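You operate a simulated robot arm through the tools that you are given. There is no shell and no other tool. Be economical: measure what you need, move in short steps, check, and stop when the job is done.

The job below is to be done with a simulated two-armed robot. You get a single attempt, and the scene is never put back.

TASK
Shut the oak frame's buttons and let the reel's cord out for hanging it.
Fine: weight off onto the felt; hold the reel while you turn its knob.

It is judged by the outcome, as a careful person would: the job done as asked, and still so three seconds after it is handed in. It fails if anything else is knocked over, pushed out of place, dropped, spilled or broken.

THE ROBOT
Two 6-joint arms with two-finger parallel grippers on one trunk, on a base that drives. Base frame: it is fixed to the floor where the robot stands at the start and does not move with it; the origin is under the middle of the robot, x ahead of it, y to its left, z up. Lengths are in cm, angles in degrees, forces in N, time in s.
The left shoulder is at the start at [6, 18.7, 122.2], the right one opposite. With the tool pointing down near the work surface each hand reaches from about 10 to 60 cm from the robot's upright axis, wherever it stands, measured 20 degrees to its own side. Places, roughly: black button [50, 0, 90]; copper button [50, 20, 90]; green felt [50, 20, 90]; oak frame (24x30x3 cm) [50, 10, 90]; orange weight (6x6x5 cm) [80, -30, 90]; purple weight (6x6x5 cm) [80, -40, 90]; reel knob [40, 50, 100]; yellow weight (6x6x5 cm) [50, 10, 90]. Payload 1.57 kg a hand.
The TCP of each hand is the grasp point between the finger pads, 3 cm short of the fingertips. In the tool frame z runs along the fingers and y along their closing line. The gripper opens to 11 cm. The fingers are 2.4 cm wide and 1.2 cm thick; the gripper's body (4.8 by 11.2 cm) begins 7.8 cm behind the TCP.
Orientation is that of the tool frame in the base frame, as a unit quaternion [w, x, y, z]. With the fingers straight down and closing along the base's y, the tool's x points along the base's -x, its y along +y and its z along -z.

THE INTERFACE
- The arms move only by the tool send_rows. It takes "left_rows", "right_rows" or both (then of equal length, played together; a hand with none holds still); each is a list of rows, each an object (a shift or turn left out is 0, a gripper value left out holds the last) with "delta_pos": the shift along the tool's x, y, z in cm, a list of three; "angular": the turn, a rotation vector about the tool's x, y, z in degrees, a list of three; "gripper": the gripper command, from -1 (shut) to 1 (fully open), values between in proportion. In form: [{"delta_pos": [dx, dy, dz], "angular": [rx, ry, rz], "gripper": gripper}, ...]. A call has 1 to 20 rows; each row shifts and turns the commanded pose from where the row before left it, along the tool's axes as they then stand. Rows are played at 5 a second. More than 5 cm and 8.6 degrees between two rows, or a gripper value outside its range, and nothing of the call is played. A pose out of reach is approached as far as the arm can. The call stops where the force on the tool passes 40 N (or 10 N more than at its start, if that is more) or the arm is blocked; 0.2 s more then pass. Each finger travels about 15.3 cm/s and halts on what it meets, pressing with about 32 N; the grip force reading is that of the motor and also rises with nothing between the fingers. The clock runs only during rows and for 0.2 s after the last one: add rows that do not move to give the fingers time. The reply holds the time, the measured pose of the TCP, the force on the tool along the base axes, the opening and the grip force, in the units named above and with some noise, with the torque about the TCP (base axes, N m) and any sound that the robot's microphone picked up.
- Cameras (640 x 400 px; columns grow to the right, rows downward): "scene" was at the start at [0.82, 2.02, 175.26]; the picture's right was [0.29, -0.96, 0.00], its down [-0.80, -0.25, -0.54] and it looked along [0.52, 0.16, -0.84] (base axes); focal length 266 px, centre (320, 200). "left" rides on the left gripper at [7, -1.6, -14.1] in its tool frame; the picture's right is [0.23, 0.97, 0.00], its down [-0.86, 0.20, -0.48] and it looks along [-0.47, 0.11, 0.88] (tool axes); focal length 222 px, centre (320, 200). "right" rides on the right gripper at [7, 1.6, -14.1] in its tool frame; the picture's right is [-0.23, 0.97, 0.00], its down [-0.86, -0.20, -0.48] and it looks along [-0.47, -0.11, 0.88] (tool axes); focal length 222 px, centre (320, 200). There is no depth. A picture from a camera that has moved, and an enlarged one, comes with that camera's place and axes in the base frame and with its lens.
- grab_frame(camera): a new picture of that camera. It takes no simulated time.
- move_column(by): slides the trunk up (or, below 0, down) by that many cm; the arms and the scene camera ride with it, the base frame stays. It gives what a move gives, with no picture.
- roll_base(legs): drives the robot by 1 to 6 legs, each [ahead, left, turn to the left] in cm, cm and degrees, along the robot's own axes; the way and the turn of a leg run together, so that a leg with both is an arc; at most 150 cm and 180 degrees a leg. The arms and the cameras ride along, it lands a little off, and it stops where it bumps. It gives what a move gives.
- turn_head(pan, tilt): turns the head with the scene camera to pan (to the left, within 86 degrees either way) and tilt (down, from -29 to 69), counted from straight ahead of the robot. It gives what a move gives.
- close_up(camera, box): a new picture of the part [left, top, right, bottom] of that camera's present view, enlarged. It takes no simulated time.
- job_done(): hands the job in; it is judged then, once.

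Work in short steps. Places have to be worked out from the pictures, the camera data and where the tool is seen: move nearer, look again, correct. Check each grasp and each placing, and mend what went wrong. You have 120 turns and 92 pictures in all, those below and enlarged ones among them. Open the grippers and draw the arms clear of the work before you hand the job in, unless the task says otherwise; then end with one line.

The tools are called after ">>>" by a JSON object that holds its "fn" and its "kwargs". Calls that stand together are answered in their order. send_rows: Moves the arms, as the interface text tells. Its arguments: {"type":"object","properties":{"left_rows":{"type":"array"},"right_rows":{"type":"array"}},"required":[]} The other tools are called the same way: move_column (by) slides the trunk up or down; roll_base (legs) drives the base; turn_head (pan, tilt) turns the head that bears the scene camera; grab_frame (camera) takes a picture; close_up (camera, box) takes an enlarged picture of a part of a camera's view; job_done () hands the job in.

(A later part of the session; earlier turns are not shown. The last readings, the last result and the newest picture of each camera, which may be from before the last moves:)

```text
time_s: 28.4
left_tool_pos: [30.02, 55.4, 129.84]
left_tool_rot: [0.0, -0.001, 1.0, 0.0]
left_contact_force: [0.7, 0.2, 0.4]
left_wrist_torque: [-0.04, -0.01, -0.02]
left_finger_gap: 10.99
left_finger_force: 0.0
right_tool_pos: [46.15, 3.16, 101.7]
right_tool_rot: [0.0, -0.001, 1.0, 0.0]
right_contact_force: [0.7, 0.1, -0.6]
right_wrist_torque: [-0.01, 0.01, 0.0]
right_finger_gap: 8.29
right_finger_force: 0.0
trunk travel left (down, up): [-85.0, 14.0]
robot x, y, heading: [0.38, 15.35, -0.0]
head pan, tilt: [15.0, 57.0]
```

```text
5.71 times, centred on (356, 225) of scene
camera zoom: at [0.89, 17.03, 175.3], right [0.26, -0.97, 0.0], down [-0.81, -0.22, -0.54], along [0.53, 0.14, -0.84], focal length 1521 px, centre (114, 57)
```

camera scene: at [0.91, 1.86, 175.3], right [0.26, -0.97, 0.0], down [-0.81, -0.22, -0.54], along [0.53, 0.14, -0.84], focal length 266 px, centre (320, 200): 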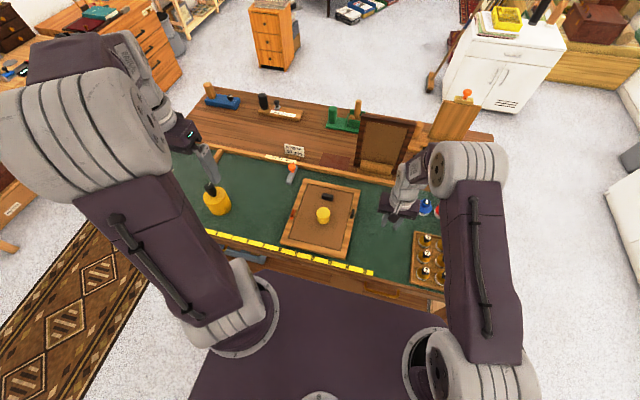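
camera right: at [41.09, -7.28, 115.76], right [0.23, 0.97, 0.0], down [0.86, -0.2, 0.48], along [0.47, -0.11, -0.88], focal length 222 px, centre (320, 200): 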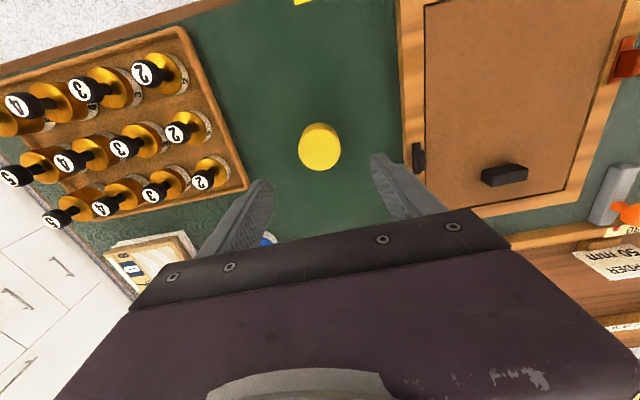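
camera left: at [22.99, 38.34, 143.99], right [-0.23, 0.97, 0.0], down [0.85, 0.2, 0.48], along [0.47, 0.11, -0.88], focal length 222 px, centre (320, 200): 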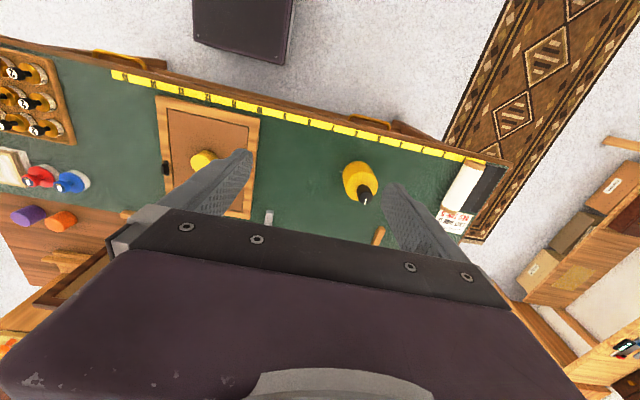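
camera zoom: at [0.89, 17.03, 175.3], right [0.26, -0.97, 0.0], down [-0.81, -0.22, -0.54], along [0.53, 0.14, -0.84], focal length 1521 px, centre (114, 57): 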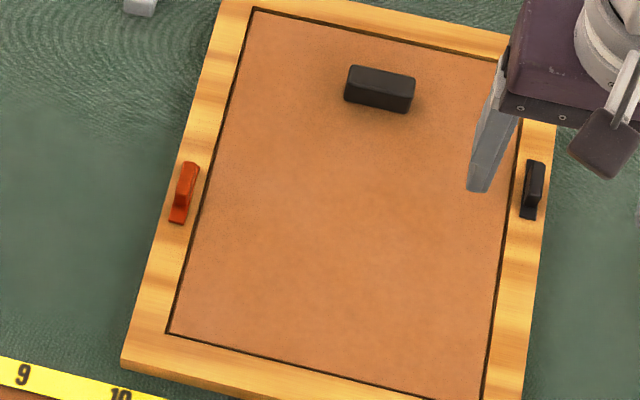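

The fins sit in the middle of their plates (black fin ≈[52.4, 3.0], top ≈90), so each button turns about its middle. I bring the hand above the black fin with a 4 cm opening.

>>> {"fn": "send_rows", "kwargs": {"right_rows": [{"delta_pos": [-3.1, -0.1, 0], "gripper": -0.3}, {"delta_pos": [-3.1, -0.1, 0]}, {"delta_pos": [0, 0, 3.5]}, {"delta_pos": [0, 0, 3.2]}, {"delta_pos": [0, 0, 0]}]}}

>>> {"fn": "close_up", "kwargs": {"camera": "right", "box": [240, 140, 400, 240]}}

```text
time_s: 29.6
left_tool_pos: [29.94, 55.33, 129.78]
left_tool_rot: [0.0, -0.001, 1.0, -0.001]
left_contact_force: [-0.1, -0.1, 0.4]
left_wrist_torque: [-0.02, 0.03, -0.01]
left_finger_gap: 11.01
left_finger_force: 0.1
right_tool_pos: [52.65, 2.68, 94.77]
right_tool_rot: [0.001, -0.002, 1.0, 0.0]
right_contact_force: [0.4, 0.2, -0.3]
right_wrist_torque: [-0.02, -0.02, -0.01]
right_finger_gap: 3.85
right_finger_force: 0.0
trunk travel left (down, up): [-85.0, 14.0]
robot x, y, heading: [0.1, 15.17, -0.0]
head pan, tilt: [15.0, 57.0]
```

```text
4.00 times, centred on (320, 190) of right
camera zoom: at [45.66, 4.38, 108.89], right [0.23, 0.97, 0.0], down [0.86, -0.2, 0.48], along [0.47, -0.11, -0.88], focal length 888 px, centre (320, 240)
```

zoom: 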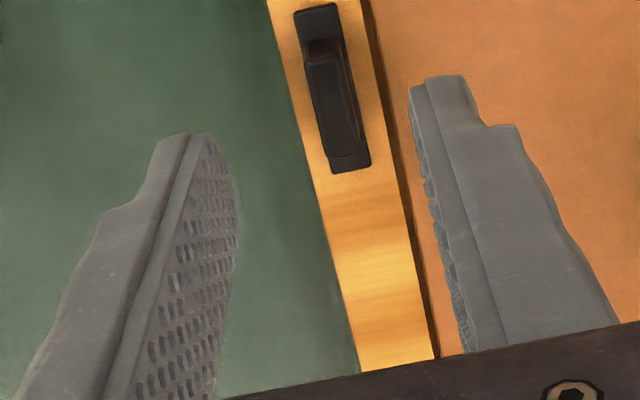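

Fin centre ≈[52.6, 3.1]. Nudge y by +0.4, descend to z≈91.8 and narrow the fingers.

>>> {"fn": "send_rows", "kwargs": {"right_rows": [{"delta_pos": [0, 0.35, 1.5]}, {"delta_pos": [0, 0, 1]}, {"delta_pos": [0, 0, 0.5]}, {"gripper": -0.6}, {"delta_pos": [0, 0, 0]}]}}

>>> {"fn": "close_up", "kwargs": {"camera": "right", "box": [240, 140, 400, 240]}}

```text
time_s: 30.8
left_tool_pos: [29.96, 55.35, 129.78]
left_tool_rot: [0.0, 0.0, 1.0, 0.001]
left_contact_force: [0.8, 0.1, -0.2]
left_wrist_torque: [0.03, -0.04, 0.03]
left_finger_gap: 10.99
left_finger_force: 0.1
right_tool_pos: [52.73, 3.3, 91.83]
right_tool_rot: [0.0, -0.001, 1.0, 0.001]
right_contact_force: [0.4, 0.0, -0.1]
right_wrist_torque: [0.0, 0.01, 0.0]
right_finger_gap: 2.19
right_finger_force: 0.0
trunk travel left (down, up): [-85.0, 14.0]
robot x, y, heading: [-0.17, 15.22, 0.2]
head pan, tilt: [15.0, 57.0]
```

```text
4.00 times, centred on (320, 190) of right
camera zoom: at [45.76, 4.93, 105.87], right [0.23, 0.97, 0.0], down [0.86, -0.2, 0.48], along [0.47, -0.11, -0.88], focal length 888 px, centre (320, 240)
```

zoom: 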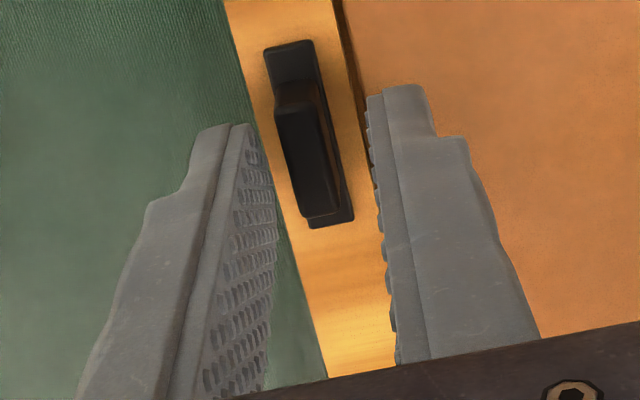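

Fin is between the fingers. Nudge -0.15 in y, close on it and check forces.

>>> {"fn": "send_rows", "kwargs": {"right_rows": [{"delta_pos": [0, -0.15, 0.1]}, {"gripper": -0.8}, {"gripper": -1}, {"delta_pos": [0, 0, 0]}]}}

```text
time_s: 31.8
left_tool_pos: [29.93, 55.34, 129.74]
left_tool_rot: [0.0, -0.001, 1.0, -0.001]
left_contact_force: [0.2, 0.2, -0.1]
left_wrist_torque: [-0.04, -0.01, -0.01]
left_finger_gap: 11.03
left_finger_force: 0.1
right_tool_pos: [52.85, 3.15, 91.82]
right_tool_rot: [0.001, -0.001, 1.0, 0.001]
right_contact_force: [0.7, -5.0, 1.4]
right_wrist_torque: [-0.15, -0.08, -0.1]
right_finger_gap: 0.86
right_finger_force: 27.3
trunk travel left (down, up): [-85.0, 14.0]
robot x, y, heading: [0.05, 14.97, -0.0]
head pan, tilt: [15.0, 57.0]
```

Fin gripped (0.86 cm). Try a first 16° turn and read the torque.

>>> {"fn": "send_rows", "kwargs": {"right_rows": [{"angular": [0, 0, 4]}, {"angular": [0, 0, 6]}, {"angular": [0, 0, 6]}, {"delta_pos": [0, 0, 0]}]}}

>>> {"fn": "close_up", "kwargs": {"camera": "right", "box": [240, 140, 400, 240]}}

```text
time_s: 32.8
left_tool_pos: [29.92, 55.51, 129.79]
left_tool_rot: [0.0, -0.001, 1.0, -0.001]
left_contact_force: [0.5, -0.4, -0.9]
left_wrist_torque: [-0.05, -0.04, 0.02]
left_finger_gap: 11.03
left_finger_force: 0.0
right_tool_pos: [52.65, 3.18, 91.87]
right_tool_rot: [0.0, 0.139, 0.99, 0.0]
right_contact_force: [0.0, 6.2, 1.2]
right_wrist_torque: [0.14, -0.1, 0.09]
right_finger_gap: 0.84
right_finger_force: 27.1
trunk travel left (down, up): [-85.0, 14.0]
robot x, y, heading: [-0.23, 15.49, 0.1]
head pan, tilt: [15.0, 57.0]
```

```text
4.00 times, centred on (320, 190) of right
camera zoom: at [46.49, 6.73, 105.8], right [0.49, 0.87, 0.0], down [0.77, -0.43, 0.48], along [0.42, -0.23, -0.88], focal length 888 px, centre (320, 240)
```

zoom: 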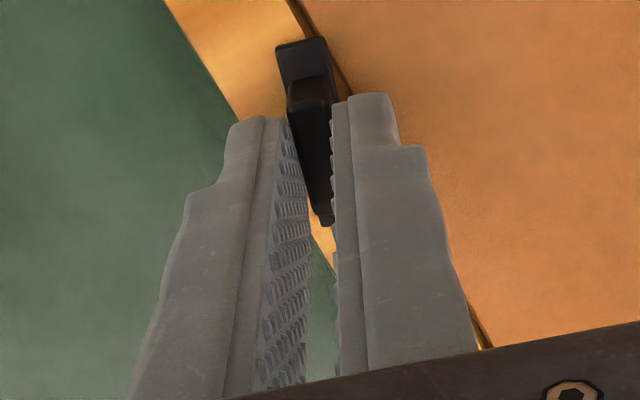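

The button turns easily. Continue in stages to about 90°.

>>> {"fn": "send_rows", "kwargs": {"right_rows": [{"angular": [0, 0, 7]}, {"angular": [0, 0, 7]}, {"angular": [0, 0, 7]}, {"angular": [0, 0, 7]}, {"angular": [0, 0, 7]}, {"delta_pos": [0, 0, 0]}]}}

>>> {"fn": "close_up", "kwargs": {"camera": "scene", "box": [280, 180, 420, 270]}}

```text
time_s: 34.1
left_tool_pos: [30.03, 55.34, 129.69]
left_tool_rot: [-0.001, -0.001, 1.0, 0.0]
left_contact_force: [-0.2, 0.4, -0.1]
left_wrist_torque: [0.01, 0.0, 0.02]
left_finger_gap: 11.0
left_finger_force: 0.1
right_tool_pos: [52.81, 3.05, 91.7]
right_tool_rot: [0.0, 0.43, 0.903, 0.0]
right_contact_force: [0.5, 1.1, -0.1]
right_wrist_torque: [0.16, 0.06, 0.02]
right_finger_gap: 0.85
right_finger_force: 27.3
trunk travel left (down, up): [-85.0, 14.0]
robot x, y, heading: [0.06, 15.48, 0.1]
head pan, tilt: [15.0, 57.0]
```

```text
4.44 times, centred on (350, 225) of scene
camera zoom: at [0.92, 17.08, 175.3], right [0.26, -0.97, 0.0], down [-0.81, -0.22, -0.54], along [0.53, 0.14, -0.84], focal length 1183 px, centre (187, 89)
```

zoom: 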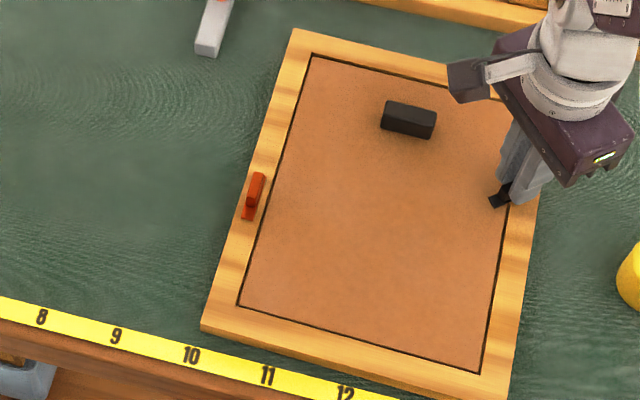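

Turned 51° with the frame undisturbed; another 39°.

>>> {"fn": "send_rows", "kwargs": {"right_rows": [{"angular": [0, 0, 7]}, {"angular": [0, 0, 7]}, {"angular": [0, 0, 7]}, {"angular": [0, 0, 7]}, {"angular": [0, 0, 7]}, {"angular": [0, 0, 4]}, {"delta_pos": [0, 0, 0]}]}}

>>> {"fn": "close_up", "kwargs": {"camera": "scene", "box": [280, 180, 420, 270]}}

```text
time_s: 35.8
left_tool_pos: [29.99, 55.35, 129.78]
left_tool_rot: [0.0, 0.0, 1.0, 0.0]
left_contact_force: [0.3, 0.2, 0.0]
left_wrist_torque: [0.0, 0.01, 0.01]
left_finger_gap: 11.0
left_finger_force: 0.1
right_tool_pos: [52.73, 2.98, 91.76]
right_tool_rot: [0.0, 0.707, 0.707, -0.001]
right_contact_force: [3.4, 0.6, 0.5]
right_wrist_torque: [0.06, -0.04, 0.04]
right_finger_gap: 0.84
right_finger_force: 27.8
trunk travel left (down, up): [-85.0, 14.0]
robot x, y, heading: [-0.06, 15.21, 0.1]
head pan, tilt: [15.0, 57.0]
```

```text
4.44 times, centred on (350, 225) of scene
camera zoom: at [0.98, 17.06, 175.3], right [0.26, -0.97, 0.0], down [-0.81, -0.22, -0.54], along [0.53, 0.14, -0.84], focal length 1183 px, centre (187, 89)
```

zoom: 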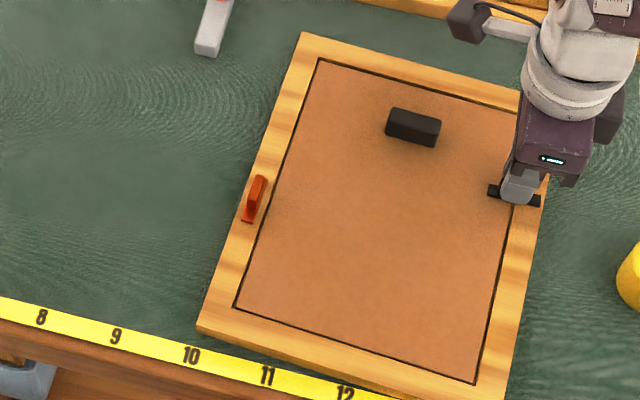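

The button now crosses onto the board; the frame seems turned a degree or two at the end. Release, lift and look.

>>> {"fn": "send_rows", "kwargs": {"right_rows": [{"gripper": -0.7}, {"gripper": -0.5}, {"delta_pos": [0, 0, 0]}, {"delta_pos": [0, 0, -3]}, {"delta_pos": [0, 0, -5]}, {"delta_pos": [0, -4.5, -1]}, {"delta_pos": [0, -4.5, 0]}, {"delta_pos": [0, -4, 0]}, {"delta_pos": [0, 0, 0]}]}}

>>> {"fn": "grab_frame", "kwargs": {"camera": "scene"}}

>>> {"fn": "close_up", "kwargs": {"camera": "scene", "box": [280, 180, 420, 270]}}

```text
time_s: 37.8
left_tool_pos: [30.04, 55.31, 129.78]
left_tool_rot: [-0.001, -0.001, 1.0, -0.001]
left_contact_force: [0.4, 0.3, -0.6]
left_wrist_torque: [-0.03, 0.0, 0.02]
left_finger_gap: 11.02
left_finger_force: 0.1
right_tool_pos: [39.73, 2.73, 100.44]
right_tool_rot: [0.0, 0.707, 0.707, 0.0]
right_contact_force: [-0.2, 0.8, -0.1]
right_wrist_torque: [-0.02, 0.0, -0.04]
right_finger_gap: 2.74
right_finger_force: 0.1
trunk travel left (down, up): [-85.0, 14.0]
robot x, y, heading: [0.02, 15.54, 0.2]
head pan, tilt: [15.0, 57.0]
```

```text
50 pictures are left
camera scene: at [0.95, 17.08, 175.3], right [0.26, -0.97, 0.0], down [-0.81, -0.22, -0.54], along [0.53, 0.14, -0.84], focal length 266 px, centre (320, 200)
```

scene: 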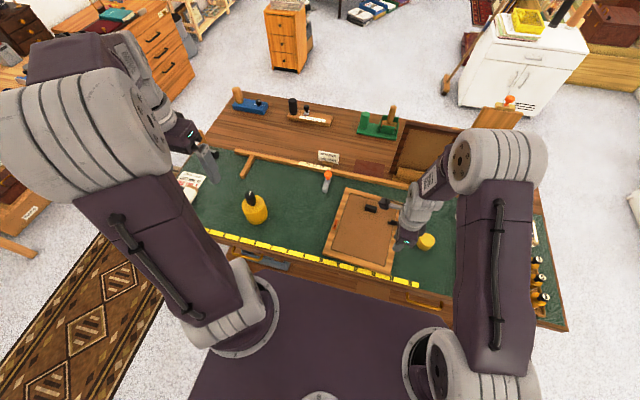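

```text
4.44 times, centred on (350, 225) of scene
camera zoom: at [0.95, 17.08, 175.3], right [0.26, -0.97, 0.0], down [-0.81, -0.22, -0.54], along [0.53, 0.14, -0.84], focal length 1183 px, centre (187, 89)
```

zoom: 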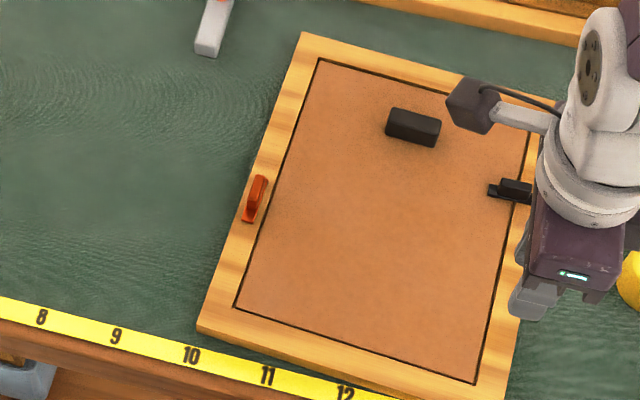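

Black button is across the board. Now park the right hand (rotating back) and bring the left hand near the copper button for a look.

>>> {"fn": "send_rows", "kwargs": {"right_rows": [{"delta_pos": [0, 0, -5], "angular": [0, 0, -8]}, {"delta_pos": [0, 0, -5], "angular": [0, 0, -8]}, {"delta_pos": [0, 0, -5], "angular": [0, 0, -8]}, {"delta_pos": [0, 0, -4], "angular": [0, 0, -8]}, {"angular": [0, 0, -8]}, {"angular": [0, 0, -8]}, {"angular": [0, 0, -8]}, {"angular": [0, 0, -8]}, {"angular": [0, 0, -8]}, {"angular": [0, 0, -8]}, {"angular": [0, 0, -8]}, {"angular": [0, 0, -2], "delta_pos": [0, -4, 0]}, {"delta_pos": [0, -4, 0]}, {"delta_pos": [0, -4, 0]}]}}

>>> {"fn": "send_rows", "kwargs": {"left_rows": [{"delta_pos": [-1.4, -4.4, 0], "gripper": -0.3}, {"delta_pos": [-1.4, -4.4, 0]}, {"delta_pos": [-1.4, -4.4, 0]}, {"delta_pos": [-1.4, -4.4, 0]}, {"delta_pos": [-1.4, -4.4, 0]}, {"delta_pos": [-1.4, -4.4, 0]}, {"delta_pos": [-1.4, -4.4, 0]}, {"delta_pos": [0, 0, 5]}, {"delta_pos": [0, 0, 5]}, {"delta_pos": [0, 0, 5]}, {"delta_pos": [0, 0, 5]}, {"delta_pos": [0, 0, 5]}, {"delta_pos": [0, 0, 4]}, {"delta_pos": [0, 0, 0]}]}}

>>> {"fn": "close_up", "kwargs": {"camera": "left", "box": [240, 100, 400, 200]}}

>>> {"fn": "grab_frame", "kwargs": {"camera": "scene"}}

```text
time_s: 40.8
left_tool_pos: [30.03, 55.38, 129.72]
left_tool_rot: [0.0, -0.001, 1.0, 0.0]
left_contact_force: [0.5, 0.0, -0.3]
left_wrist_torque: [0.02, 0.0, 0.04]
left_finger_gap: 10.99
left_finger_force: 0.1
right_tool_pos: [39.74, -9.34, 119.96]
right_tool_rot: [0.0, -0.002, 1.0, 0.0]
right_contact_force: [0.4, -0.8, -0.2]
right_wrist_torque: [0.0, 0.02, -0.02]
right_finger_gap: 2.77
right_finger_force: 0.0
trunk travel left (down, up): [-85.0, 14.0]
robot x, y, heading: [0.0, 15.08, -0.1]
head pan, tilt: [15.0, 57.0]
```

```text
time_s: 43.8
left_tool_pos: [39.74, 24.59, 100.62]
left_tool_rot: [0.0, -0.001, 1.0, 0.0]
left_contact_force: [0.0, 0.7, -0.2]
left_wrist_torque: [0.0, -0.03, 0.01]
left_finger_gap: 3.87
left_finger_force: 0.1
right_tool_pos: [39.74, -9.18, 119.88]
right_tool_rot: [0.0, -0.001, 1.0, 0.0]
right_contact_force: [-0.5, -0.5, -0.4]
right_wrist_torque: [-0.02, 0.01, -0.01]
right_finger_gap: 2.74
right_finger_force: 0.1
trunk travel left (down, up): [-85.0, 14.0]
robot x, y, heading: [0.2, 15.26, 0.2]
head pan, tilt: [15.0, 57.0]
```

```text
4.00 times, centred on (320, 150) of left
camera zoom: at [32.72, 22.88, 114.83], right [-0.23, 0.97, 0.0], down [0.85, 0.2, 0.48], along [0.47, 0.11, -0.88], focal length 888 px, centre (320, 400)
```

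zoom: 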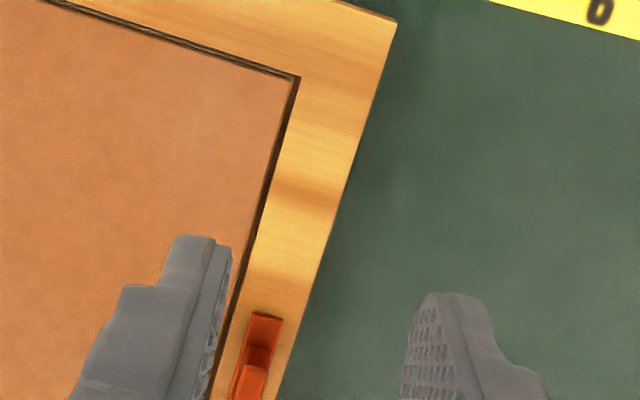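

```text
47 pictures are left
camera scene: at [0.84, 17.06, 175.3], right [0.26, -0.97, 0.0], down [-0.81, -0.22, -0.54], along [0.53, 0.14, -0.84], focal length 266 px, centre (320, 200)
```

scene: 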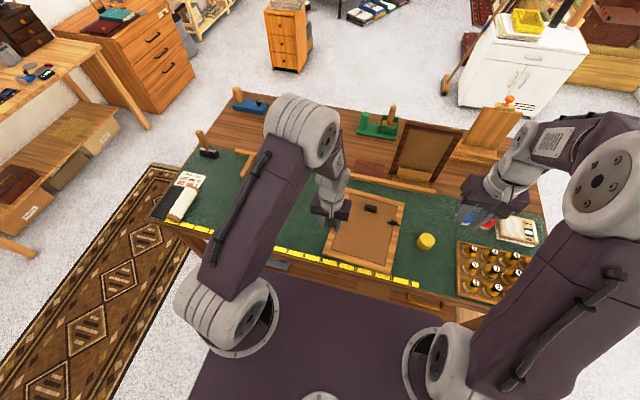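

Copper plate's near end is at ≈[44.3, 23.8] with the frame turned about 3° clockwise. Move above its middle with the same 3° turn, and look.

>>> {"fn": "send_rows", "kwargs": {"left_rows": [{"delta_pos": [-3.4, -0.4, 0], "angular": [0, 0, 3]}, {"delta_pos": [-3.4, -0.4, 0]}, {"delta_pos": [0, 0, 3.5]}, {"delta_pos": [0, 0, 2.3]}, {"delta_pos": [0, 0, 0]}]}}

>>> {"fn": "close_up", "kwargs": {"camera": "left", "box": [240, 140, 400, 240]}}

```text
time_s: 45.0
left_tool_pos: [46.84, 23.59, 94.9]
left_tool_rot: [0.0, 0.025, 1.0, 0.0]
left_contact_force: [0.7, -0.7, -0.5]
left_wrist_torque: [-0.03, -0.01, -0.01]
left_finger_gap: 3.87
left_finger_force: 0.0
right_tool_pos: [39.69, -9.24, 120.12]
right_tool_rot: [0.0, -0.001, 1.0, 0.0]
right_contact_force: [0.0, 0.3, 0.4]
right_wrist_torque: [-0.04, -0.04, 0.03]
right_finger_gap: 2.74
right_finger_force: 0.0
trunk travel left (down, up): [-85.0, 14.0]
robot x, y, heading: [-0.25, 15.39, -0.0]
head pan, tilt: [15.0, 57.0]
```

```text
4.00 times, centred on (320, 190) of left
camera zoom: at [39.77, 22.49, 109.12], right [-0.18, 0.98, 0.0], down [0.86, 0.16, 0.48], along [0.47, 0.09, -0.88], focal length 888 px, centre (320, 240)
```

zoom: 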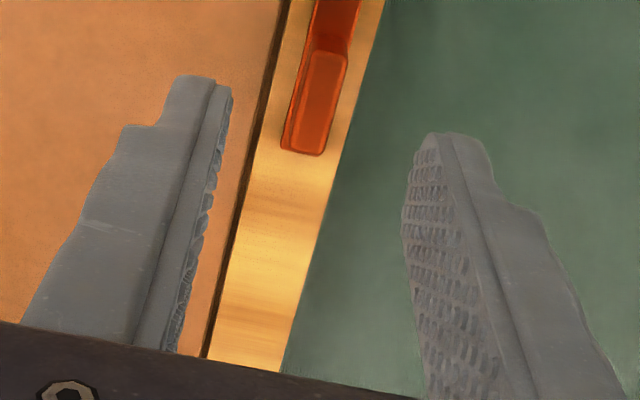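

Copper button centre ≈[46.4, 23.75]. Adjust, descend to z≈91.8 and close on the fin.

>>> {"fn": "send_rows", "kwargs": {"left_rows": [{"delta_pos": [0.4, 0.2, 1.5]}, {"delta_pos": [0, 0, 1]}, {"delta_pos": [0, 0, 0.6]}, {"gripper": -0.6}, {"delta_pos": [0, 0, 0]}]}}

>>> {"fn": "close_up", "kwargs": {"camera": "left", "box": [240, 140, 400, 240]}}

```text
time_s: 46.1
left_tool_pos: [46.17, 23.91, 91.78]
left_tool_rot: [-0.001, 0.026, 1.0, 0.001]
left_contact_force: [-1.2, -0.3, -0.6]
left_wrist_torque: [0.01, -0.03, 0.02]
left_finger_gap: 2.18
left_finger_force: 0.1
right_tool_pos: [39.77, -9.19, 120.03]
right_tool_rot: [0.0, 0.0, 1.0, 0.0]
right_contact_force: [0.7, 0.1, 0.2]
right_wrist_torque: [-0.01, -0.02, 0.01]
right_finger_gap: 2.74
right_finger_force: 0.0
trunk travel left (down, up): [-85.0, 14.0]
robot x, y, heading: [0.2, 15.43, 0.4]
head pan, tilt: [15.0, 57.0]
```

```text
4.00 times, centred on (320, 190) of left
camera zoom: at [39.16, 22.7, 105.94], right [-0.18, 0.98, 0.0], down [0.86, 0.16, 0.48], along [0.47, 0.09, -0.88], focal length 888 px, centre (320, 240)
```

zoom: 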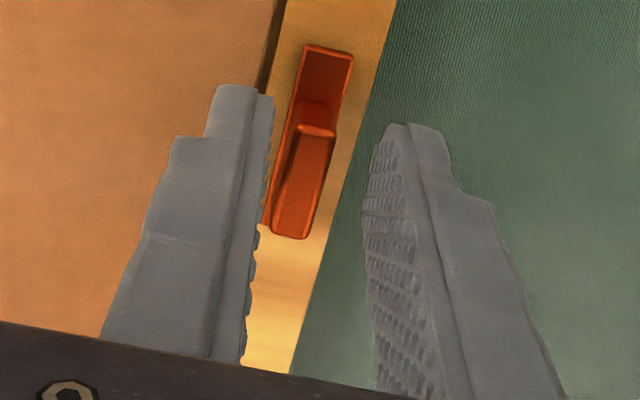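

Fin is between the fingers, a bit toward the inner one; shift -0.2 and close.

>>> {"fn": "send_rows", "kwargs": {"left_rows": [{"delta_pos": [-0.15, -0.2, 0.05]}, {"gripper": -0.8}, {"gripper": -1}, {"delta_pos": [0, 0, 0]}]}}

>>> {"fn": "send_rows", "kwargs": {"left_rows": [{"angular": [0, 0, -4]}, {"angular": [0, 0, -6]}, {"angular": [0, 0, -6]}, {"delta_pos": [0, 0, 0]}]}}

>>> {"fn": "close_up", "kwargs": {"camera": "scene", "box": [280, 180, 420, 270]}}

```text
time_s: 47.1
left_tool_pos: [46.33, 23.65, 91.77]
left_tool_rot: [0.0, 0.025, 1.0, 0.0]
left_contact_force: [-1.1, 0.7, 0.9]
left_wrist_torque: [0.0, 0.1, -0.31]
left_finger_gap: 0.85
left_finger_force: 27.4
right_tool_pos: [39.73, -9.26, 119.89]
right_tool_rot: [0.0, -0.001, 1.0, 0.001]
right_contact_force: [0.6, 0.2, 0.3]
right_wrist_torque: [0.02, 0.02, 0.02]
right_finger_gap: 2.75
right_finger_force: 0.1
trunk travel left (down, up): [-85.0, 14.0]
robot x, y, heading: [-0.36, 15.22, -0.0]
head pan, tilt: [15.0, 57.0]
```

```text
time_s: 48.1
left_tool_pos: [46.34, 23.73, 91.65]
left_tool_rot: [0.0, -0.114, 0.993, 0.0]
left_contact_force: [-0.6, -0.4, 0.8]
left_wrist_torque: [-0.04, 0.1, -0.4]
left_finger_gap: 1.17
left_finger_force: 28.8
right_tool_pos: [39.74, -9.28, 120.04]
right_tool_rot: [-0.001, 0.0, 1.0, 0.0]
right_contact_force: [-0.1, -0.9, 0.2]
right_wrist_torque: [-0.01, 0.03, 0.0]
right_finger_gap: 2.72
right_finger_force: 0.2
trunk travel left (down, up): [-85.0, 14.0]
robot x, y, heading: [-0.32, 15.25, 0.3]
head pan, tilt: [15.0, 57.0]
```

```text
4.44 times, centred on (350, 225) of scene
camera zoom: at [0.93, 17.07, 175.29], right [0.26, -0.97, 0.0], down [-0.81, -0.22, -0.54], along [0.53, 0.14, -0.84], focal length 1183 px, centre (187, 89)
```

zoom: 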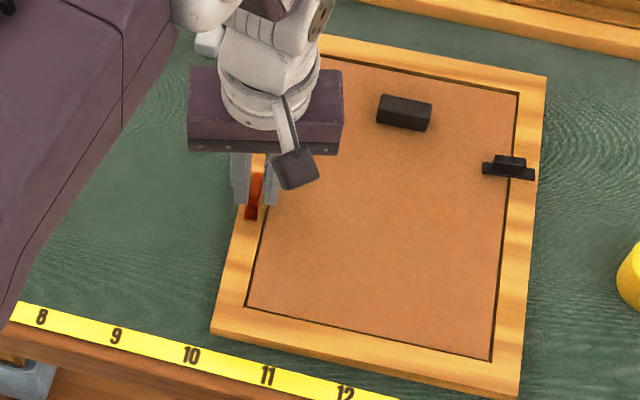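

The finger gap widened and the frame twisted instead: this button has a stop that way. Turn back and then the other way (clockwise).

>>> {"fn": "send_rows", "kwargs": {"left_rows": [{"angular": [0, 0, 6]}, {"angular": [0, 0, 6]}, {"angular": [0, 0, 4]}, {"delta_pos": [0, 0, 0]}]}}

>>> {"fn": "send_rows", "kwargs": {"left_rows": [{"angular": [0, 0, 6]}, {"angular": [0, 0, 6]}, {"angular": [0, 0, 6]}, {"delta_pos": [0, 0, 0]}]}}

>>> {"fn": "close_up", "kwargs": {"camera": "scene", "box": [280, 180, 420, 270]}}

```text
time_s: 49.1
left_tool_pos: [46.48, 23.66, 91.81]
left_tool_rot: [-0.001, 0.025, 1.0, 0.001]
left_contact_force: [1.0, -2.2, 0.1]
left_wrist_torque: [-0.09, 0.05, 0.01]
left_finger_gap: 0.85
left_finger_force: 27.4
right_tool_pos: [39.76, -9.29, 119.89]
right_tool_rot: [0.0, -0.002, 1.0, 0.0]
right_contact_force: [0.1, 0.9, -0.4]
right_wrist_torque: [0.01, 0.0, 0.02]
right_finger_gap: 2.74
right_finger_force: 0.0
trunk travel left (down, up): [-85.0, 14.0]
robot x, y, heading: [0.21, 14.97, 0.3]
head pan, tilt: [15.0, 57.0]
```

```text
time_s: 50.1
left_tool_pos: [46.43, 23.59, 91.79]
left_tool_rot: [0.0, 0.181, 0.983, 0.001]
left_contact_force: [0.8, -0.7, -0.1]
left_wrist_torque: [-0.12, -0.32, 0.01]
left_finger_gap: 0.84
left_finger_force: 27.1
right_tool_pos: [39.79, -9.24, 120.02]
right_tool_rot: [0.0, -0.001, 1.0, 0.0]
right_contact_force: [0.2, -1.0, -0.7]
right_wrist_torque: [0.0, -0.02, 0.0]
right_finger_gap: 2.75
right_finger_force: 0.0
trunk travel left (down, up): [-85.0, 14.0]
robot x, y, heading: [-0.03, 15.44, -0.0]
head pan, tilt: [15.0, 57.0]
```

```text
4.44 times, centred on (350, 225) of scene
camera zoom: at [0.97, 17.04, 175.3], right [0.26, -0.97, 0.0], down [-0.81, -0.22, -0.54], along [0.53, 0.14, -0.84], focal length 1183 px, centre (187, 89)
```

zoom: 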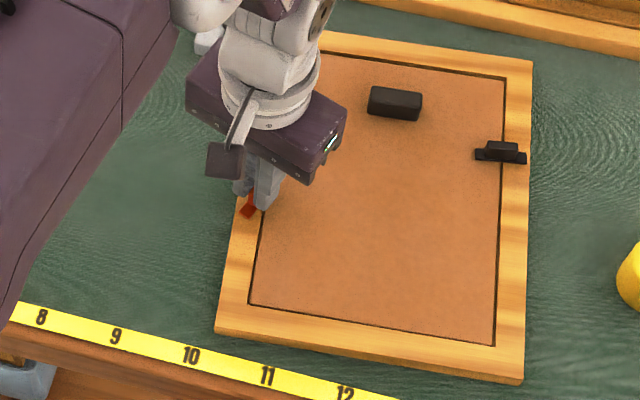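

Now the copper button turns clockwise properly, with the frame a few degrees counter-clockwise. Continue.

>>> {"fn": "send_rows", "kwargs": {"left_rows": [{"angular": [0, 0, 7]}, {"angular": [0, 0, 7]}, {"angular": [0, 0, 7]}, {"angular": [0, 0, 7]}, {"angular": [0, 0, 7]}, {"angular": [0, 0, 7]}, {"angular": [0, 0, 7]}, {"delta_pos": [0, 0, 0]}]}}

>>> {"fn": "close_up", "kwargs": {"camera": "scene", "box": [280, 180, 420, 270]}}

```text
time_s: 52.0
left_tool_pos: [46.21, 23.58, 91.78]
left_tool_rot: [0.0, 0.574, 0.819, 0.0]
left_contact_force: [-3.3, -1.0, 1.5]
left_wrist_torque: [0.12, 0.17, 0.01]
left_finger_gap: 0.81
left_finger_force: 27.1
right_tool_pos: [39.72, -9.31, 119.97]
right_tool_rot: [0.0, -0.001, 1.0, 0.0]
right_contact_force: [-0.3, 0.0, 0.3]
right_wrist_torque: [0.02, 0.0, -0.05]
right_finger_gap: 2.77
right_finger_force: 0.0
trunk travel left (down, up): [-85.0, 14.0]
robot x, y, heading: [-0.24, 15.29, 0.2]
head pan, tilt: [15.0, 57.0]
```

```text
4.44 times, centred on (350, 225) of scene
camera zoom: at [0.83, 17.02, 175.3], right [0.26, -0.97, 0.0], down [-0.81, -0.22, -0.55], along [0.53, 0.14, -0.84], focal length 1183 px, centre (187, 89)
```

zoom: 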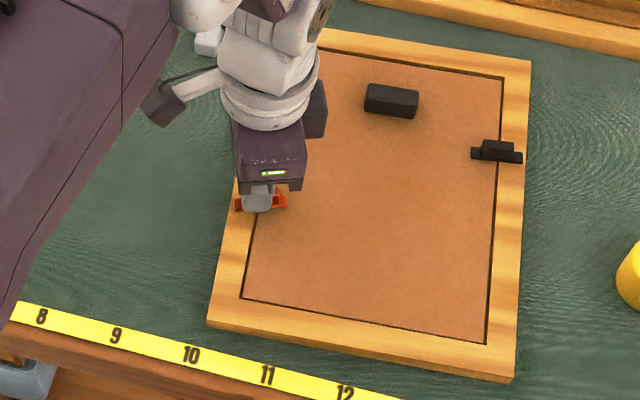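

Another 18°, watching whether the frame follows.

>>> {"fn": "send_rows", "kwargs": {"left_rows": [{"angular": [0, 0, 6]}, {"angular": [0, 0, 6]}, {"angular": [0, 0, 6]}, {"delta_pos": [0, 0, 0]}]}}

>>> {"fn": "close_up", "kwargs": {"camera": "scene", "box": [280, 180, 420, 270]}}

```text
time_s: 53.0
left_tool_pos: [46.45, 23.75, 91.71]
left_tool_rot: [0.001, 0.694, 0.72, 0.0]
left_contact_force: [1.0, 0.3, -1.2]
left_wrist_torque: [0.31, -0.01, 0.18]
left_finger_gap: 0.88
left_finger_force: 27.6
right_tool_pos: [39.72, -9.29, 119.89]
right_tool_rot: [-0.001, -0.001, 1.0, 0.0]
right_contact_force: [-0.1, -0.1, -1.2]
right_wrist_torque: [0.0, 0.0, 0.03]
right_finger_gap: 2.76
right_finger_force: 0.0
trunk travel left (down, up): [-85.0, 14.0]
robot x, y, heading: [-0.06, 15.47, 0.2]
head pan, tilt: [15.0, 57.0]
```

```text
4.44 times, centred on (350, 225) of scene
camera zoom: at [1.0, 17.09, 175.29], right [0.26, -0.97, 0.0], down [-0.81, -0.22, -0.54], along [0.53, 0.14, -0.84], focal length 1183 px, centre (187, 89)
```

zoom: 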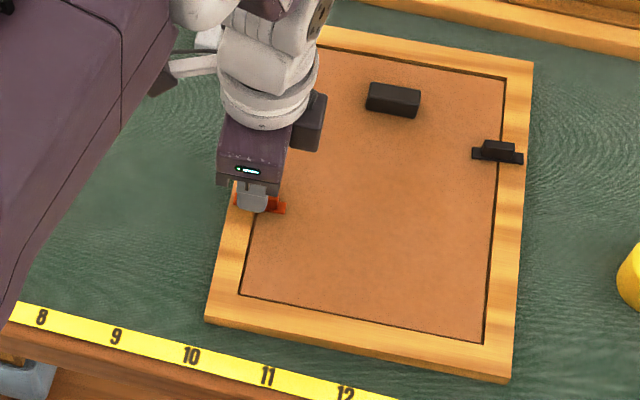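

The stop is reached (torque rising, frame starting to follow); 5° more brings the frame nearer square.

>>> {"fn": "send_rows", "kwargs": {"left_rows": [{"angular": [0, 0, 3]}, {"angular": [0, 0, 3]}, {"delta_pos": [0, 0, 0]}]}}

>>> {"fn": "send_rows", "kwargs": {"left_rows": [{"gripper": -0.7}, {"gripper": -0.5}, {"delta_pos": [0, 0, 0]}, {"delta_pos": [0, 0, -3]}, {"delta_pos": [0, 0, -5]}, {"delta_pos": [0, 0, -5]}, {"delta_pos": [0, 0, -5], "angular": [0, 0, -8]}, {"delta_pos": [0, 0, -5], "angular": [0, 0, -8]}, {"delta_pos": [0, 0, -5], "angular": [0, 0, -8]}, {"angular": [0, 0, -8]}, {"angular": [0, 0, -8]}, {"angular": [0, 0, -8]}, {"angular": [0, 0, -8]}, {"angular": [0, 0, -8]}, {"angular": [0, 0, -8]}, {"angular": [0, 0, -8]}, {"angular": [0, 0, -8], "delta_pos": [0, 3, 0]}, {"angular": [0, 0, -6], "delta_pos": [0, 4, 0]}, {"delta_pos": [0, 4.5, 0]}, {"delta_pos": [0, 4.5, 0]}]}}

>>> {"fn": "close_up", "kwargs": {"camera": "scene", "box": [240, 160, 420, 280]}}

```text
time_s: 53.8
left_tool_pos: [46.35, 23.66, 91.9]
left_tool_rot: [-0.001, 0.731, 0.683, -0.001]
left_contact_force: [1.0, -0.1, -2.1]
left_wrist_torque: [0.34, -0.04, 0.21]
left_finger_gap: 0.84
left_finger_force: 27.0
right_tool_pos: [39.77, -9.17, 119.89]
right_tool_rot: [0.0, -0.001, 1.0, 0.0]
right_contact_force: [-0.7, -0.3, -0.8]
right_wrist_torque: [0.0, 0.02, 0.0]
right_finger_gap: 2.74
right_finger_force: 0.1
trunk travel left (down, up): [-85.0, 14.0]
robot x, y, heading: [-0.0, 15.21, -0.0]
head pan, tilt: [15.0, 57.0]
```

```text
time_s: 58.0
left_tool_pos: [47.78, 39.6, 119.68]
left_tool_rot: [-0.001, -0.001, 1.0, -0.001]
left_contact_force: [0.4, -0.2, 0.1]
left_wrist_torque: [-0.03, 0.04, 0.0]
left_finger_gap: 2.75
left_finger_force: 0.0
right_tool_pos: [39.75, -9.07, 119.97]
right_tool_rot: [0.0, -0.001, 1.0, -0.001]
right_contact_force: [0.9, 0.7, -0.8]
right_wrist_torque: [-0.04, 0.0, -0.02]
right_finger_gap: 2.75
right_finger_force: 0.0
trunk travel left (down, up): [-85.0, 14.0]
robot x, y, heading: [-0.0, 15.25, 0.1]
head pan, tilt: [15.0, 57.0]
```

```text
3.33 times, centred on (330, 220) of scene
camera zoom: at [0.93, 17.29, 175.3], right [0.26, -0.97, 0.0], down [-0.81, -0.22, -0.54], along [0.53, 0.14, -0.84], focal length 887 px, centre (287, 133)
```

zoom: 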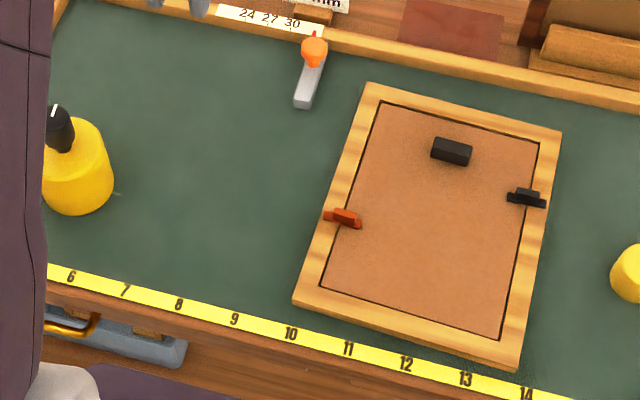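

Both buttons now cross the board. Now the reel (≈[44.1, 53.8], body 8 cm wide to z≈92.7, knob top ≈100): drive 35 cm left so that both hands reach it.

>>> {"fn": "roll_base", "kwargs": {"legs": [[0, 35, 0]]}}

>>> {"fn": "grab_frame", "kwargs": {"camera": "scene"}}

>>> {"fn": "grab_frame", "kwargs": {"camera": "right"}}

```text
time_s: 60.3
left_tool_pos: [47.32, 75.91, 119.76]
left_tool_rot: [0.0, -0.003, 1.0, 0.001]
left_contact_force: [-0.5, -0.3, -0.8]
left_wrist_torque: [0.01, 0.0, 0.0]
left_finger_gap: 2.77
left_finger_force: 0.0
right_tool_pos: [39.8, 27.23, 119.92]
right_tool_rot: [0.0, -0.005, 1.0, 0.001]
right_contact_force: [0.1, 0.1, -1.0]
right_wrist_torque: [0.0, 0.01, 0.0]
right_finger_gap: 2.76
right_finger_force: 0.0
trunk travel left (down, up): [-85.0, 14.0]
robot x, y, heading: [-0.41, 51.71, 0.4]
head pan, tilt: [15.0, 57.0]
```

```text
39 pictures are left
camera scene: at [0.69, 53.2, 175.3], right [0.27, -0.96, 0.0], down [-0.81, -0.22, -0.54], along [0.52, 0.15, -0.84], focal length 266 px, centre (320, 200)
```

scene: 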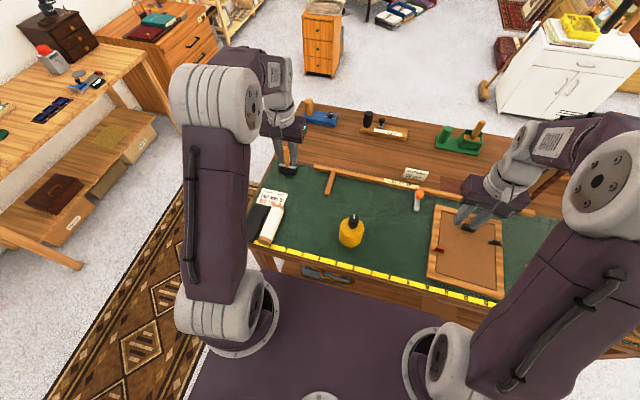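

```text
38 pictures are left
camera right: at [32.71, 28.84, 133.97], right [0.22, 0.98, 0.0], down [0.86, -0.19, 0.48], along [0.47, -0.1, -0.88], focal length 222 px, centre (320, 200)
```

right: 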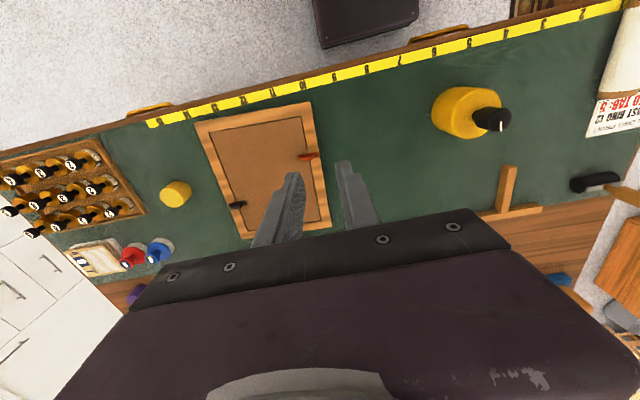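

Reel knob confirmed at ≈[44.1, 54.0]. Turn the left hand to come at the reel from its left side, tilted 30° down (first the turns, up high).

>>> {"fn": "send_rows", "kwargs": {"left_rows": [{"angular": [0, 0, -8], "gripper": 1}, {"angular": [0, 0, -8]}, {"angular": [0, 0, -8]}, {"angular": [0, 0, -8]}, {"angular": [0, 0, -8]}, {"angular": [0, 0, -8]}, {"angular": [0, 0, -8]}, {"angular": [0, 0, -8]}, {"angular": [0, 0, -8]}, {"angular": [0, 0, -8]}, {"angular": [0, 0, -8]}, {"angular": [0, 0, -2]}, {"angular": [0, 7.5, 0]}, {"angular": [0, 7.5, 0]}, {"angular": [0, 7.5, 0]}, {"angular": [0, 7.5, 0]}, {"angular": [0, 7.5, 0]}, {"angular": [0, 7.5, 0]}, {"angular": [0, 7.5, 0]}, {"angular": [0, 7.5, 0]}]}}

>>> {"fn": "grab_frame", "kwargs": {"camera": "scene"}}

```text
time_s: 64.5
left_tool_pos: [47.48, 76.33, 119.67]
left_tool_rot: [0.353, 0.614, -0.609, 0.357]
left_contact_force: [-0.3, -0.1, -0.4]
left_wrist_torque: [-0.01, 0.0, -0.04]
left_finger_gap: 11.0
left_finger_force: 0.0
right_tool_pos: [39.66, 27.49, 120.02]
right_tool_rot: [0.0, -0.004, 1.0, -0.001]
right_contact_force: [0.5, 0.0, 0.3]
right_wrist_torque: [0.03, 0.0, 0.03]
right_finger_gap: 2.76
right_finger_force: 0.1
trunk travel left (down, up): [-85.0, 14.0]
robot x, y, heading: [-0.27, 51.7, 0.4]
head pan, tilt: [15.0, 57.0]
```

```text
37 pictures are left
camera scene: at [0.74, 53.62, 175.3], right [0.27, -0.96, 0.0], down [-0.81, -0.23, -0.54], along [0.52, 0.15, -0.84], focal length 266 px, centre (320, 200)
```

scene: 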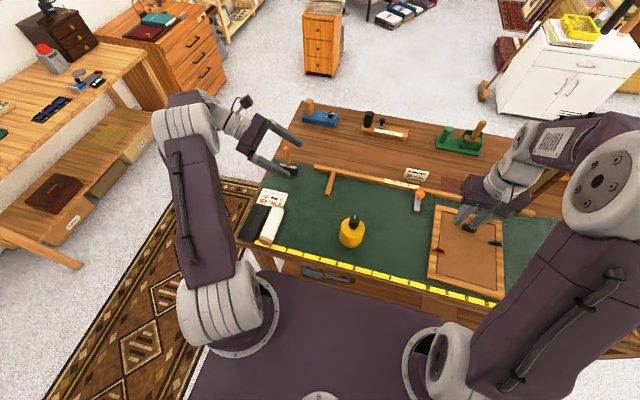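

Orientation is right. Move to the stand-off 12 cm back along the tool axis from the reel.

>>> {"fn": "send_rows", "kwargs": {"left_rows": [{"delta_pos": [-2.5, 0.57, 3.75]}, {"delta_pos": [-2.5, 0.57, 3.75]}, {"delta_pos": [-2.5, 0.57, 3.75]}, {"delta_pos": [-2.5, 0.57, 3.75]}, {"delta_pos": [-2.5, 0.57, 3.75]}, {"delta_pos": [-2.5, 0.57, 3.75]}, {"delta_pos": [0, 0, 0]}]}}

>>> {"fn": "grab_frame", "kwargs": {"camera": "left"}}

>>> {"fn": "close_up", "kwargs": {"camera": "scene", "box": [230, 150, 430, 290]}}

```text
time_s: 66.1
left_tool_pos: [44.19, 64.01, 95.46]
left_tool_rot: [0.353, 0.615, -0.61, 0.355]
left_contact_force: [0.6, 0.7, 0.3]
left_wrist_torque: [0.01, -0.02, 0.01]
left_finger_gap: 11.0
left_finger_force: 0.0
right_tool_pos: [39.68, 27.4, 120.05]
right_tool_rot: [0.0, -0.004, 1.0, 0.0]
right_contact_force: [0.1, -0.3, 0.1]
right_wrist_torque: [0.0, -0.01, -0.01]
right_finger_gap: 2.75
right_finger_force: 0.0
trunk travel left (down, up): [-85.0, 14.0]
robot x, y, heading: [-0.4, 51.93, 0.5]
head pan, tilt: [15.0, 57.0]
```

```text
36 pictures are left
camera left: at [45.72, 72.96, 108.58], right [-0.97, -0.12, 0.2], down [-0.21, 0.84, -0.5], along [-0.1, -0.53, -0.84], focal length 222 px, centre (320, 200)
```

left: 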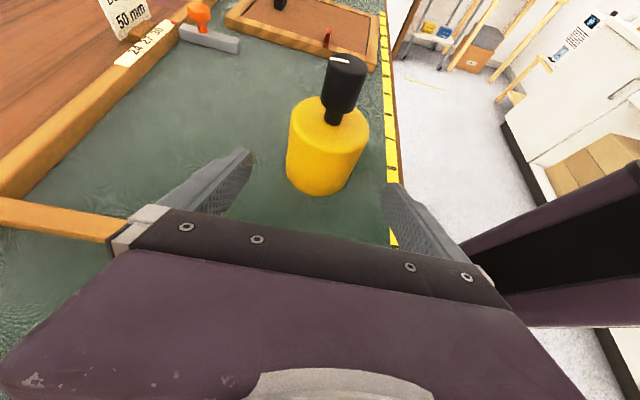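

```text
2.86 times, centred on (330, 220) of scene
camera zoom: at [0.65, 53.48, 175.3], right [0.27, -0.96, 0.0], down [-0.81, -0.22, -0.54], along [0.52, 0.15, -0.84], focal length 761 px, centre (291, 143)
```

zoom: 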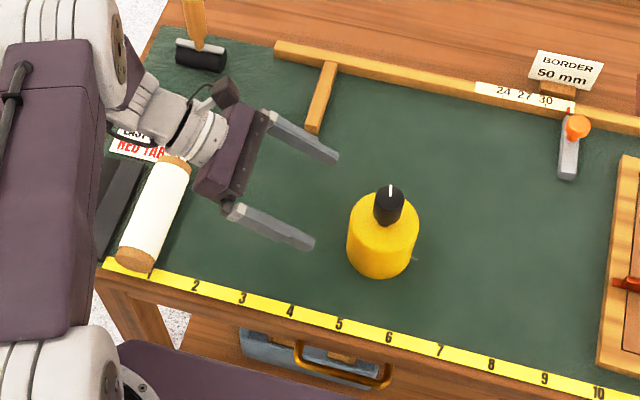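

Reel axis ≈[44.0, 53.5]; alignment is good. Advance 8 cm along the tool, check, then the rest.

>>> {"fn": "send_rows", "kwargs": {"left_rows": [{"delta_pos": [0, 0.15, 3]}, {"delta_pos": [0, 0, 3]}, {"delta_pos": [0, 0, 2]}, {"delta_pos": [0, 0, 0]}]}}

>>> {"fn": "close_up", "kwargs": {"camera": "left", "box": [160, 40, 480, 240]}}

>>> {"fn": "close_up", "kwargs": {"camera": "scene", "box": [290, 180, 410, 260]}}

```text
time_s: 67.1
left_tool_pos: [44.2, 57.02, 91.49]
left_tool_rot: [0.352, 0.615, -0.61, 0.355]
left_contact_force: [0.5, 0.1, -0.2]
left_wrist_torque: [0.01, 0.02, -0.02]
left_finger_gap: 11.0
left_finger_force: 0.1
right_tool_pos: [39.69, 27.55, 120.02]
right_tool_rot: [0.0, -0.005, 1.0, -0.001]
right_contact_force: [0.0, 0.0, -0.4]
right_wrist_torque: [-0.02, -0.02, 0.01]
right_finger_gap: 2.73
right_finger_force: 0.0
trunk travel left (down, up): [-85.0, 14.0]
robot x, y, heading: [0.04, 51.79, 0.7]
head pan, tilt: [15.0, 57.0]
```

```text
2.00 times, centred on (320, 140) of left
camera zoom: at [45.59, 65.93, 104.56], right [-0.97, -0.12, 0.2], down [-0.21, 0.84, -0.5], along [-0.1, -0.53, -0.84], focal length 444 px, centre (320, 320)
```

zoom: 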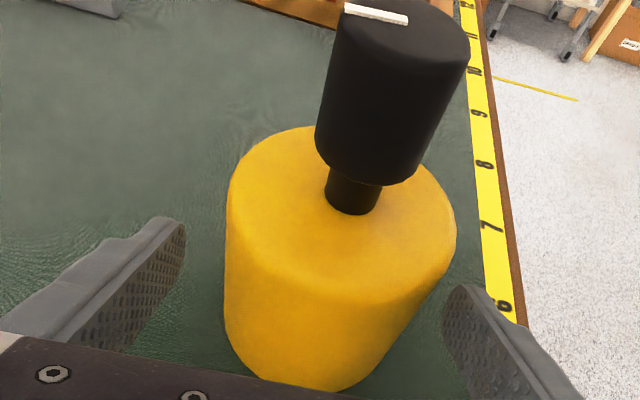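

```text
5.00 times, centred on (350, 220) of scene
camera zoom: at [0.68, 53.49, 175.3], right [0.27, -0.96, 0.0], down [-0.81, -0.22, -0.54], along [0.52, 0.15, -0.84], focal length 1331 px, centre (170, 100)
```

zoom: 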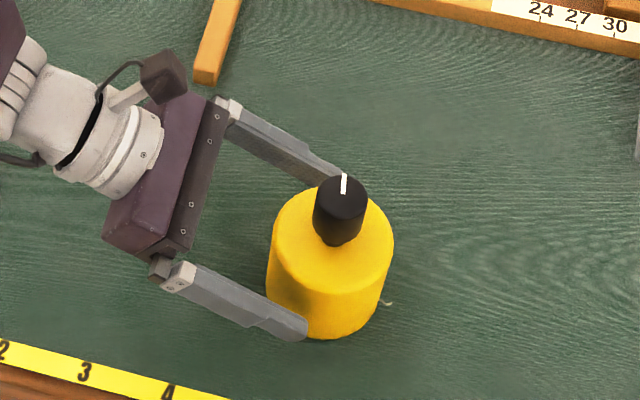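

Reel axis ≈[43.85, 53.2]. Advance 4.2 cm more with a 0.3 shift, then close on the body.

>>> {"fn": "send_rows", "kwargs": {"left_rows": [{"delta_pos": [0, 0.3, 1.5]}, {"delta_pos": [0, 0, 1.5]}, {"delta_pos": [0, 0, 1.2]}, {"delta_pos": [0, 0, 0]}, {"gripper": 0.6}, {"gripper": 0.45}, {"gripper": 0.2}, {"gripper": 0.2}]}}

>>> {"fn": "close_up", "kwargs": {"camera": "scene", "box": [290, 180, 410, 260]}}

```text
time_s: 68.9
left_tool_pos: [43.75, 53.57, 89.34]
left_tool_rot: [0.352, 0.615, -0.609, 0.356]
left_contact_force: [1.5, 0.3, 1.3]
left_wrist_torque: [0.08, -0.15, -0.03]
left_finger_gap: 8.16
left_finger_force: 31.9
right_tool_pos: [39.72, 27.45, 120.11]
right_tool_rot: [-0.001, -0.004, 1.0, 0.0]
right_contact_force: [0.4, 0.3, -0.5]
right_wrist_torque: [0.0, -0.01, -0.05]
right_finger_gap: 2.76
right_finger_force: 0.1
trunk travel left (down, up): [-85.0, 14.0]
robot x, y, heading: [-0.2, 51.91, 0.5]
head pan, tilt: [15.0, 57.0]
```

```text
5.00 times, centred on (350, 220) of scene
camera zoom: at [0.7, 53.48, 175.3], right [0.27, -0.96, 0.0], down [-0.81, -0.22, -0.54], along [0.52, 0.15, -0.84], focal length 1331 px, centre (170, 100)
```

zoom: 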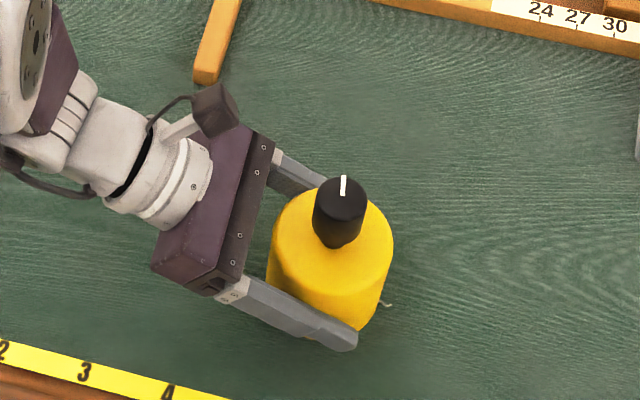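

Reel is held firmly. Bring the right hand above the knob with an open gripper.

>>> {"fn": "send_rows", "kwargs": {"right_rows": [{"delta_pos": [-0.67, 4.4, 0], "gripper": 0}, {"delta_pos": [-0.67, 4.4, 0]}, {"delta_pos": [-0.67, 4.4, 0]}, {"delta_pos": [-0.67, 4.4, 0]}, {"delta_pos": [-0.67, 4.4, 0]}, {"delta_pos": [-0.67, 4.4, 0]}, {"delta_pos": [0, 0, 4]}, {"delta_pos": [0, 0, 4]}, {"delta_pos": [0, 0, 0]}]}}

>>> {"fn": "close_up", "kwargs": {"camera": "right", "box": [240, 100, 400, 200]}}

```text
time_s: 70.9
left_tool_pos: [43.77, 53.64, 89.42]
left_tool_rot: [0.352, 0.615, -0.61, 0.355]
left_contact_force: [0.4, 0.1, -0.6]
left_wrist_torque: [-0.08, -0.08, 0.0]
left_finger_gap: 8.19
left_finger_force: 31.8
right_tool_pos: [43.28, 53.92, 111.93]
right_tool_rot: [0.001, -0.005, 1.0, 0.001]
right_contact_force: [0.4, -0.6, -0.7]
right_wrist_torque: [-0.01, 0.01, -0.02]
right_finger_gap: 5.52
right_finger_force: 0.2
trunk travel left (down, up): [-85.0, 14.0]
robot x, y, heading: [-0.36, 51.81, 0.6]
head pan, tilt: [15.0, 57.0]
```

```text
4.00 times, centred on (320, 150) of right
camera zoom: at [36.39, 55.53, 125.9], right [0.22, 0.98, 0.0], down [0.86, -0.19, 0.48], along [0.47, -0.1, -0.88], focal length 888 px, centre (320, 400)
```

zoom: 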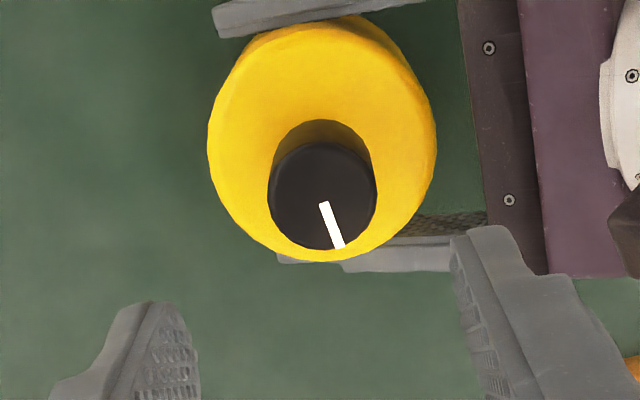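

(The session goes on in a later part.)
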